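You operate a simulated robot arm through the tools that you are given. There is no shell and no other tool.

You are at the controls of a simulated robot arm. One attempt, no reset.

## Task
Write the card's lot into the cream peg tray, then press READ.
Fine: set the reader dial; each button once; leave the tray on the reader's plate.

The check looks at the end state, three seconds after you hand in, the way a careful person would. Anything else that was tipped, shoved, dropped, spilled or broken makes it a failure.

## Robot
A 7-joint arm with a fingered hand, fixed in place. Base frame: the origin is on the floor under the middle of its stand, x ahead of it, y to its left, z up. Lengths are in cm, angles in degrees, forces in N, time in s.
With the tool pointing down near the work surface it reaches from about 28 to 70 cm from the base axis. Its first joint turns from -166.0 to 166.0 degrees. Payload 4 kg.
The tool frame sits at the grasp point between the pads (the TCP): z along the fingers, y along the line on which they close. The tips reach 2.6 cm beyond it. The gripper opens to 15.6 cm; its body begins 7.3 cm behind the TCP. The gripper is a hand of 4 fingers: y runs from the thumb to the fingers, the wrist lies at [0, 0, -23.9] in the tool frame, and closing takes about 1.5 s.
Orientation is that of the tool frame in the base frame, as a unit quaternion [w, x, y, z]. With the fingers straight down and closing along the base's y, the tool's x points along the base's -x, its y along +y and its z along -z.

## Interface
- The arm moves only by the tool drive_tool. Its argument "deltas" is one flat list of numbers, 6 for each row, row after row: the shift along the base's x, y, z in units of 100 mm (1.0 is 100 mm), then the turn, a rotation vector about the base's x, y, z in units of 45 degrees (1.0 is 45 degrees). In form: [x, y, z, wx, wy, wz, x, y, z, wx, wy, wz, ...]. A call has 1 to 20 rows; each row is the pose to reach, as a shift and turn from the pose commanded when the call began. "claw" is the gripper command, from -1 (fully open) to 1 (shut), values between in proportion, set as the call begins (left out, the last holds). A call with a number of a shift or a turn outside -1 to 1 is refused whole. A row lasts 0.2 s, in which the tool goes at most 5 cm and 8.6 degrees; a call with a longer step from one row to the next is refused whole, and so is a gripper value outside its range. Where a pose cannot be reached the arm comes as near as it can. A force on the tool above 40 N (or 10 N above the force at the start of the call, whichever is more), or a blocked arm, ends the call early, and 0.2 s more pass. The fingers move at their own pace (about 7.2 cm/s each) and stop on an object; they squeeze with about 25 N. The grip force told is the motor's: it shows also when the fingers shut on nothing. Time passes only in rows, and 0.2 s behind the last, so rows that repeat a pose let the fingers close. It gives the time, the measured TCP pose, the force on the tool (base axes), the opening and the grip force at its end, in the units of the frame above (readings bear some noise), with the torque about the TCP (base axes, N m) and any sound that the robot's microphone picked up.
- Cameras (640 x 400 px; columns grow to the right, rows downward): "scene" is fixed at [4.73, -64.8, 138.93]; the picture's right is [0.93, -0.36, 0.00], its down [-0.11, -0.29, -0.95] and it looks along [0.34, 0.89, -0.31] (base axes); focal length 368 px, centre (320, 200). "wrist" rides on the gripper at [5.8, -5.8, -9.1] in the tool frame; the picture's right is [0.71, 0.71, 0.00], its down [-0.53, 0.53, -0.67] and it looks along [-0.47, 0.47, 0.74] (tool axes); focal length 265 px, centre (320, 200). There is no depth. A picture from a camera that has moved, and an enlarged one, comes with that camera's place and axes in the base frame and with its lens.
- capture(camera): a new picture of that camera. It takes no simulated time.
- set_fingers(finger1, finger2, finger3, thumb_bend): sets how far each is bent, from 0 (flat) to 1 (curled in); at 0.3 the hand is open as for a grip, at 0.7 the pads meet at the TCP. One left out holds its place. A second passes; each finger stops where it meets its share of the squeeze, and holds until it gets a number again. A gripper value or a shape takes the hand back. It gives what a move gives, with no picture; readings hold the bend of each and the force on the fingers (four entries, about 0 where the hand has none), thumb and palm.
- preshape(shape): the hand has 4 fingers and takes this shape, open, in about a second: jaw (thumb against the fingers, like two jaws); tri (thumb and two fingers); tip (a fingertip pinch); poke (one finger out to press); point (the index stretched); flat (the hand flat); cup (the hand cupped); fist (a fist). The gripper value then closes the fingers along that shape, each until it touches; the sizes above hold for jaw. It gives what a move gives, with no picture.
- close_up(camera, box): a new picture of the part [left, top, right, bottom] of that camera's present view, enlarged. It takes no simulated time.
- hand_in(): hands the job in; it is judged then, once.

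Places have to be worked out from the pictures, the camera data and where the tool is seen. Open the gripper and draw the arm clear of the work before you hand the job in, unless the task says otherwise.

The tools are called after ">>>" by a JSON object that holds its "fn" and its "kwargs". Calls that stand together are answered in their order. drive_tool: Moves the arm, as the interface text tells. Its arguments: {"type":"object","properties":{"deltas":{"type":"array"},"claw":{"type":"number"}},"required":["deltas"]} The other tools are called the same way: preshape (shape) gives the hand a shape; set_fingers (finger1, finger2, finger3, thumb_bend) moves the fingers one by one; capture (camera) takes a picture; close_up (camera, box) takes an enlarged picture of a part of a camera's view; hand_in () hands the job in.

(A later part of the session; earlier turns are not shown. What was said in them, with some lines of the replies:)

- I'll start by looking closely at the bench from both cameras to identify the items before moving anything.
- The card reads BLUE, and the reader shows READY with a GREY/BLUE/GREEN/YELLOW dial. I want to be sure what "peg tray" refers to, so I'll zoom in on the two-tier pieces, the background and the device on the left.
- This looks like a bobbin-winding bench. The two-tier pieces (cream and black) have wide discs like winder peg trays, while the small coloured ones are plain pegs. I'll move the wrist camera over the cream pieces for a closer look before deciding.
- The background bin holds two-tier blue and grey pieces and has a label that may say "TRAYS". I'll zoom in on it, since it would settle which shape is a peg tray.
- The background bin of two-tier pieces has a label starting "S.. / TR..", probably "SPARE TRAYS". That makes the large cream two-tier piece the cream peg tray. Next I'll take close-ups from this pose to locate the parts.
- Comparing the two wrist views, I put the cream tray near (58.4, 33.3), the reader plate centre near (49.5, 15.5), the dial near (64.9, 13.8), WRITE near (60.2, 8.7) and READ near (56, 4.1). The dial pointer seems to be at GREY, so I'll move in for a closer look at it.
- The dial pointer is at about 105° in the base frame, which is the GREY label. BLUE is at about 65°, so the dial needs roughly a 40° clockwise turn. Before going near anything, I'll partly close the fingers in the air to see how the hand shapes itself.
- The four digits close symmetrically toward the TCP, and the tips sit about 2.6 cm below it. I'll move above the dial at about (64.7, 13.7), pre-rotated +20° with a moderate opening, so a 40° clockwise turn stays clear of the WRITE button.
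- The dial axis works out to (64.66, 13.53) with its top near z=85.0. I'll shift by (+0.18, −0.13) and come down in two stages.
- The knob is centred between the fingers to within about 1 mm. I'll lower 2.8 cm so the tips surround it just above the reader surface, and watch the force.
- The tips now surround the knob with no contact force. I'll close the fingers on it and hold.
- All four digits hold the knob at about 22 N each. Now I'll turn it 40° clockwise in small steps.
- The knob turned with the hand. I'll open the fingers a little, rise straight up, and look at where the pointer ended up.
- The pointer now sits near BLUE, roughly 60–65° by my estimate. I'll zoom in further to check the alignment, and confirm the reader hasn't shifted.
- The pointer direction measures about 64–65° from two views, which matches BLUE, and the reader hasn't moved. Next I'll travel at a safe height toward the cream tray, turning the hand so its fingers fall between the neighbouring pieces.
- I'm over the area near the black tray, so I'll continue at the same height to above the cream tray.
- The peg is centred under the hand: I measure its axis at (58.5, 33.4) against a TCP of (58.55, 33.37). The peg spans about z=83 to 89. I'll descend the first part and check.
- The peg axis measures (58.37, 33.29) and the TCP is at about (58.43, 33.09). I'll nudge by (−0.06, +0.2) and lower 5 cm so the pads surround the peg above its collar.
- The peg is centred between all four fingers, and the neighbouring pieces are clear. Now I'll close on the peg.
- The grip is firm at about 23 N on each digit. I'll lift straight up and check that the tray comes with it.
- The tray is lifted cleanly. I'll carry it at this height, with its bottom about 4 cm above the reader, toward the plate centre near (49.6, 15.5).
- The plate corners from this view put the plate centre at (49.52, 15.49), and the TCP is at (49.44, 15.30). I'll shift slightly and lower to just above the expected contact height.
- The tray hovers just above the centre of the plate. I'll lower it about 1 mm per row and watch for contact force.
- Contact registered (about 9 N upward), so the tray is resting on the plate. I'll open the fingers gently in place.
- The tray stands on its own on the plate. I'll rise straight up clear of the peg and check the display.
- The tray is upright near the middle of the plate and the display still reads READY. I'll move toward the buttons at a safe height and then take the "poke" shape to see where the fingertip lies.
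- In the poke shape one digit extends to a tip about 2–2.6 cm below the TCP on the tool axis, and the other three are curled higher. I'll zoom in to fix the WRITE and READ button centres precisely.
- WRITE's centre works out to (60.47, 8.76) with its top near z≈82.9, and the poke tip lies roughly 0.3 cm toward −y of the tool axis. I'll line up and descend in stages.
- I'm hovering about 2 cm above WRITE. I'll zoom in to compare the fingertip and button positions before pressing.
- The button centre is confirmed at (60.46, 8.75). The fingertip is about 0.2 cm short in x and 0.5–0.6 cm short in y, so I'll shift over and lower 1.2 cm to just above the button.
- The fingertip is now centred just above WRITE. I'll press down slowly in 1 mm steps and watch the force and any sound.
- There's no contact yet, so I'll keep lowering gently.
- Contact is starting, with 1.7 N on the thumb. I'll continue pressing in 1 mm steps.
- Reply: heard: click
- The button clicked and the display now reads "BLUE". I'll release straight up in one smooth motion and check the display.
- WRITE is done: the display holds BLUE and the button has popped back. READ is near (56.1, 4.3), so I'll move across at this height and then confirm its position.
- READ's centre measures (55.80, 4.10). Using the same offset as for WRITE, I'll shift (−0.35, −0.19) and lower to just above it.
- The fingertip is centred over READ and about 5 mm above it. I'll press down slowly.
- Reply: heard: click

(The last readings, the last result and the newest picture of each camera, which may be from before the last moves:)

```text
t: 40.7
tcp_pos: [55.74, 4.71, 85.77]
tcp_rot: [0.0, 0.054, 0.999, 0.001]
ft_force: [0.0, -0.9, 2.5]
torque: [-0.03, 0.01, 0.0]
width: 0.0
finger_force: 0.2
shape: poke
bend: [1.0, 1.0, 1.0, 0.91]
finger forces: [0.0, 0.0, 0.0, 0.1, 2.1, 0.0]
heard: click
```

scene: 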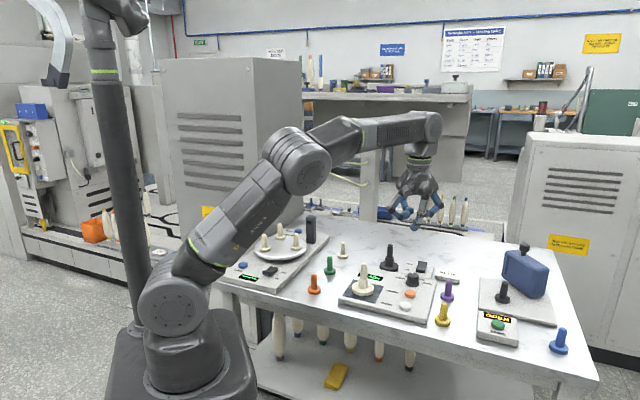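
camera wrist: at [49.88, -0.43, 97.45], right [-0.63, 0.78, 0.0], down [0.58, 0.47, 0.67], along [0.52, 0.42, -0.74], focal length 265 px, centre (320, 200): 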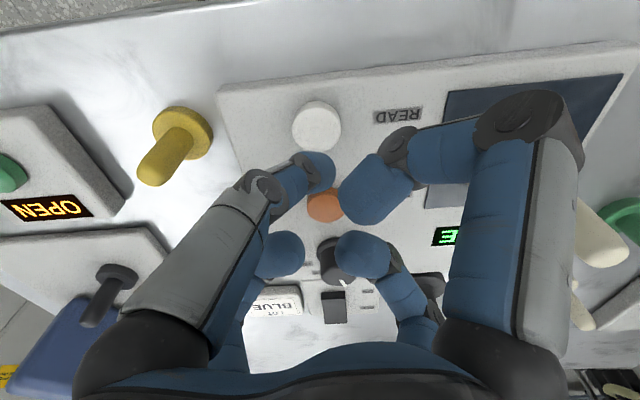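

A click was heard with light contact. I'll check the display before releasing.

>>> {"fn": "close_up", "kwargs": {"camera": "scene", "box": [335, 245, 435, 320]}}

>>> {"fn": "capture", "kwargs": {"camera": "wrist"}}

```text
5.33 times, centred on (385, 282) of scene
camera zoom: at [4.73, -64.8, 138.93], right [0.93, -0.36, 0.0], down [-0.11, -0.29, -0.95], along [0.34, 0.89, -0.31], focal length 1964 px, centre (-27, -240)
```

zoom: 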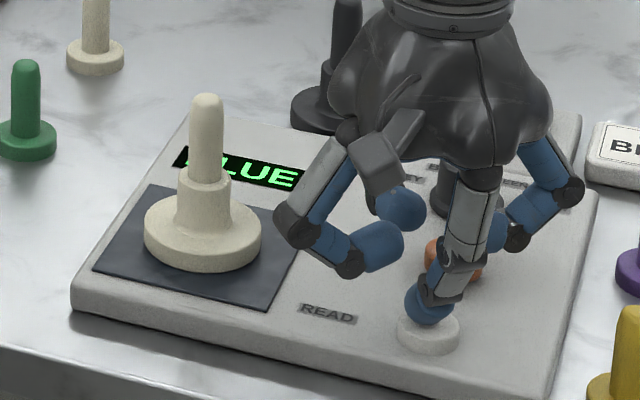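

```text
taken
camera wrist: at [49.36, -0.58, 94.76], right [-0.63, 0.78, 0.0], down [0.58, 0.47, 0.67], along [0.52, 0.42, -0.74], focal length 265 px, centre (320, 200)
```

wrist: 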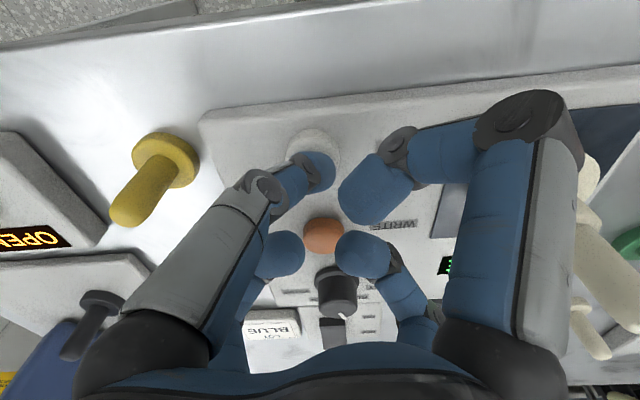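

READ clicked, with only the poking digit loaded at about 2 N, and the display shows BLUE read back. I'll lift straight off.

>>> {"fn": "drive_tool", "kwargs": {"deltas": [0, 0, 0.1, 0, 0, 0, 0, 0, 0.3, 0, 0, 0, 0, 0, 0.55, 0, 0, 0, 0, 0, 0.8, 0, 0, 0, 0, 0, 1.0, 0, 0, 0, 0, 0, 1.0, 0, 0, 0]}}

>>> {"fn": "capture", "kwargs": {"camera": "wrist"}}

>>> {"fn": "close_up", "kwargs": {"camera": "scene", "box": [325, 235, 445, 325]}}

```text
t: 42.1
tcp_pos: [55.84, 4.72, 95.79]
tcp_rot: [-0.001, 0.053, 0.999, 0.0]
ft_force: [0.1, 0.0, 0.7]
torque: [0.01, 0.06, -0.05]
width: 0.0
finger_force: 0.0
shape: poke
bend: [1.0, 1.0, 1.0, 0.91]
finger forces: [0.0, 0.0, 0.0, 0.0, 0.1, 0.0]
```

```text
taken
camera wrist: at [49.51, -0.58, 104.82], right [-0.63, 0.78, 0.0], down [0.58, 0.47, 0.67], along [0.52, 0.42, -0.74], focal length 265 px, centre (320, 200)
```

wrist: 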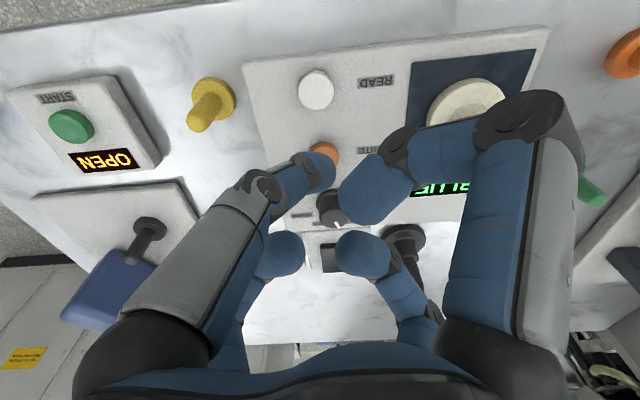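

```text
4.44 times, centred on (385, 280) of scene
camera zoom: at [4.73, -64.8, 138.93], right [0.93, -0.36, 0.0], down [-0.11, -0.29, -0.95], along [0.34, 0.89, -0.31], focal length 1637 px, centre (31, -156)
```

zoom: 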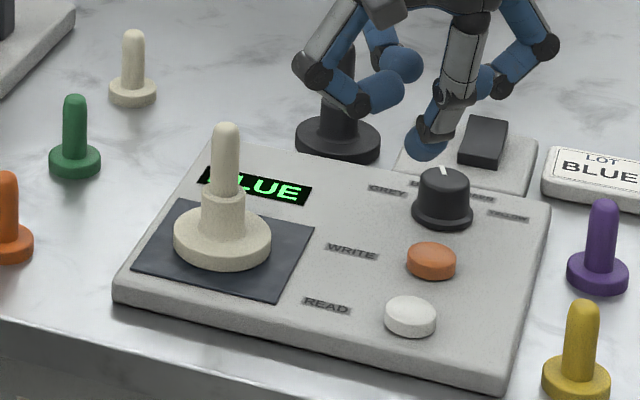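

The display shows BLUE, both buttons are back up and the tray is standing on the plate. I'll raise the arm well clear, open the hand and do a final check.

>>> {"fn": "drive_tool", "kwargs": {"deltas": [0, 0, 0.4, 0, 0, 0, 0, 0, 0.8, 0, 0, 0, 0, 0, 1.0, 0, 0, 0, 0, 0, 1.0, 0, 0, 0]}}

>>> {"fn": "drive_tool", "kwargs": {"deltas": [-0.2, 0, 0.4, 0, 0, 0, -0.4, 0, 0.8, 0, 0, 0, -0.6, 0, 1.0, 0, 0, 0, -0.6, 0, 1.0, 0, 0, 0]}}

>>> {"fn": "preshape", "kwargs": {"shape": "jaw"}}

>>> {"fn": "capture", "kwargs": {"camera": "wrist"}}

>>> {"fn": "capture", "kwargs": {"camera": "scene"}}

>>> {"fn": "close_up", "kwargs": {"camera": "scene", "box": [300, 220, 480, 332]}}

```text
t: 43.1
tcp_pos: [55.74, 4.79, 105.6]
tcp_rot: [0.0, 0.053, 0.999, 0.0]
ft_force: [0.5, 0.0, -0.4]
torque: [-0.01, 0.01, -0.01]
width: 0.0
finger_force: 0.1
shape: poke
bend: [1.0, 1.0, 1.0, 0.91]
finger forces: [0.1, 0.0, 0.1, 0.0, 0.0, 0.0]
```

```text
t: 44.1
tcp_pos: [49.61, 4.88, 115.74]
tcp_rot: [0.0, 0.054, 0.999, -0.001]
ft_force: [0.2, -0.3, 0.9]
torque: [-0.01, 0.0, 0.02]
width: 0.03
finger_force: 0.0
shape: poke
bend: [1.0, 1.0, 1.0, 0.91]
finger forces: [0.1, 0.0, 0.1, 0.0, 0.0, 0.1]
```

```text
t: 45.0
tcp_pos: [49.8, 4.91, 115.69]
tcp_rot: [0.0, 0.054, 0.999, -0.001]
ft_force: [0.1, -0.3, -0.1]
torque: [0.02, -0.05, 0.01]
width: 15.61
finger_force: 0.0
shape: jaw
bend: [0.3, 0.3, 0.3, 0.3]
finger forces: [0.0, 0.0, 0.1, 0.0, 0.0, 0.0]
```

```text
taken
camera wrist: at [43.37, -0.35, 124.78], right [-0.63, 0.78, 0.0], down [0.58, 0.47, 0.67], along [0.52, 0.42, -0.74], focal length 265 px, centre (320, 200)
```

wrist: 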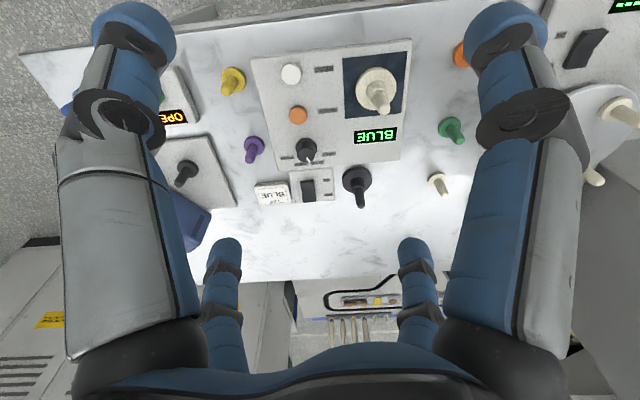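

```text
taken
```

scene: 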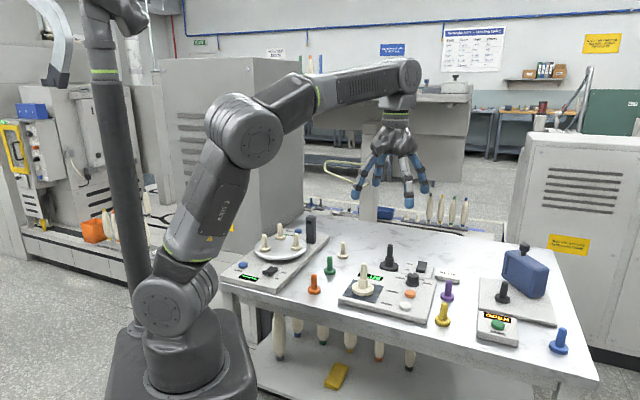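

```text
3.56 times, centred on (390, 276) of scene
camera zoom: at [4.73, -64.8, 138.93], right [0.93, -0.36, 0.0], down [-0.11, -0.29, -0.95], along [0.34, 0.89, -0.31], focal length 1310 px, centre (71, -70)
```

zoom: 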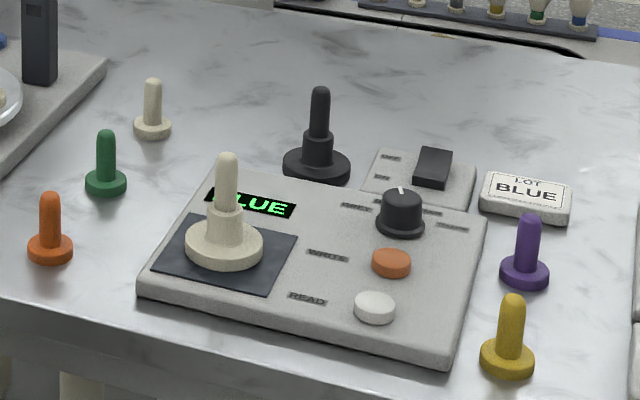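

The display reads BLUE, the dial is on BLUE, and the cream tray stands on the reader plate. Everything else looks where it started. The hand is open and well clear, so I'm handing in.

>>> {"fn": "hand_in", "kwargs": {}}

```text
The job is handed in.
```

I wrote lot BLUE into the cream peg tray, pressed READ, and handed the job in. The result of the check hasn't come back.

- **Dial:** it was on GREY. I turned it about 40° clockwise to BLUE, to match the card.
- **Tray:** the cream tray is standing upright near the middle of the reader's plate.
- **Buttons:** I pressed WRITE once and READ once, with one click each. The display went to BLUE after WRITE and still showed BLUE after READ.
- **Rest of the bench:** in the final pictures nothing else had moved or tipped. The hand is open and well clear of the work.

There are also two small cream-coloured types of peg on the bench. I took the larger two-tier cream piece as the peg tray because of its wide disc and because similar pieces sit in a bin partly labelled "S.. TR..", but I couldn't read that label in full.
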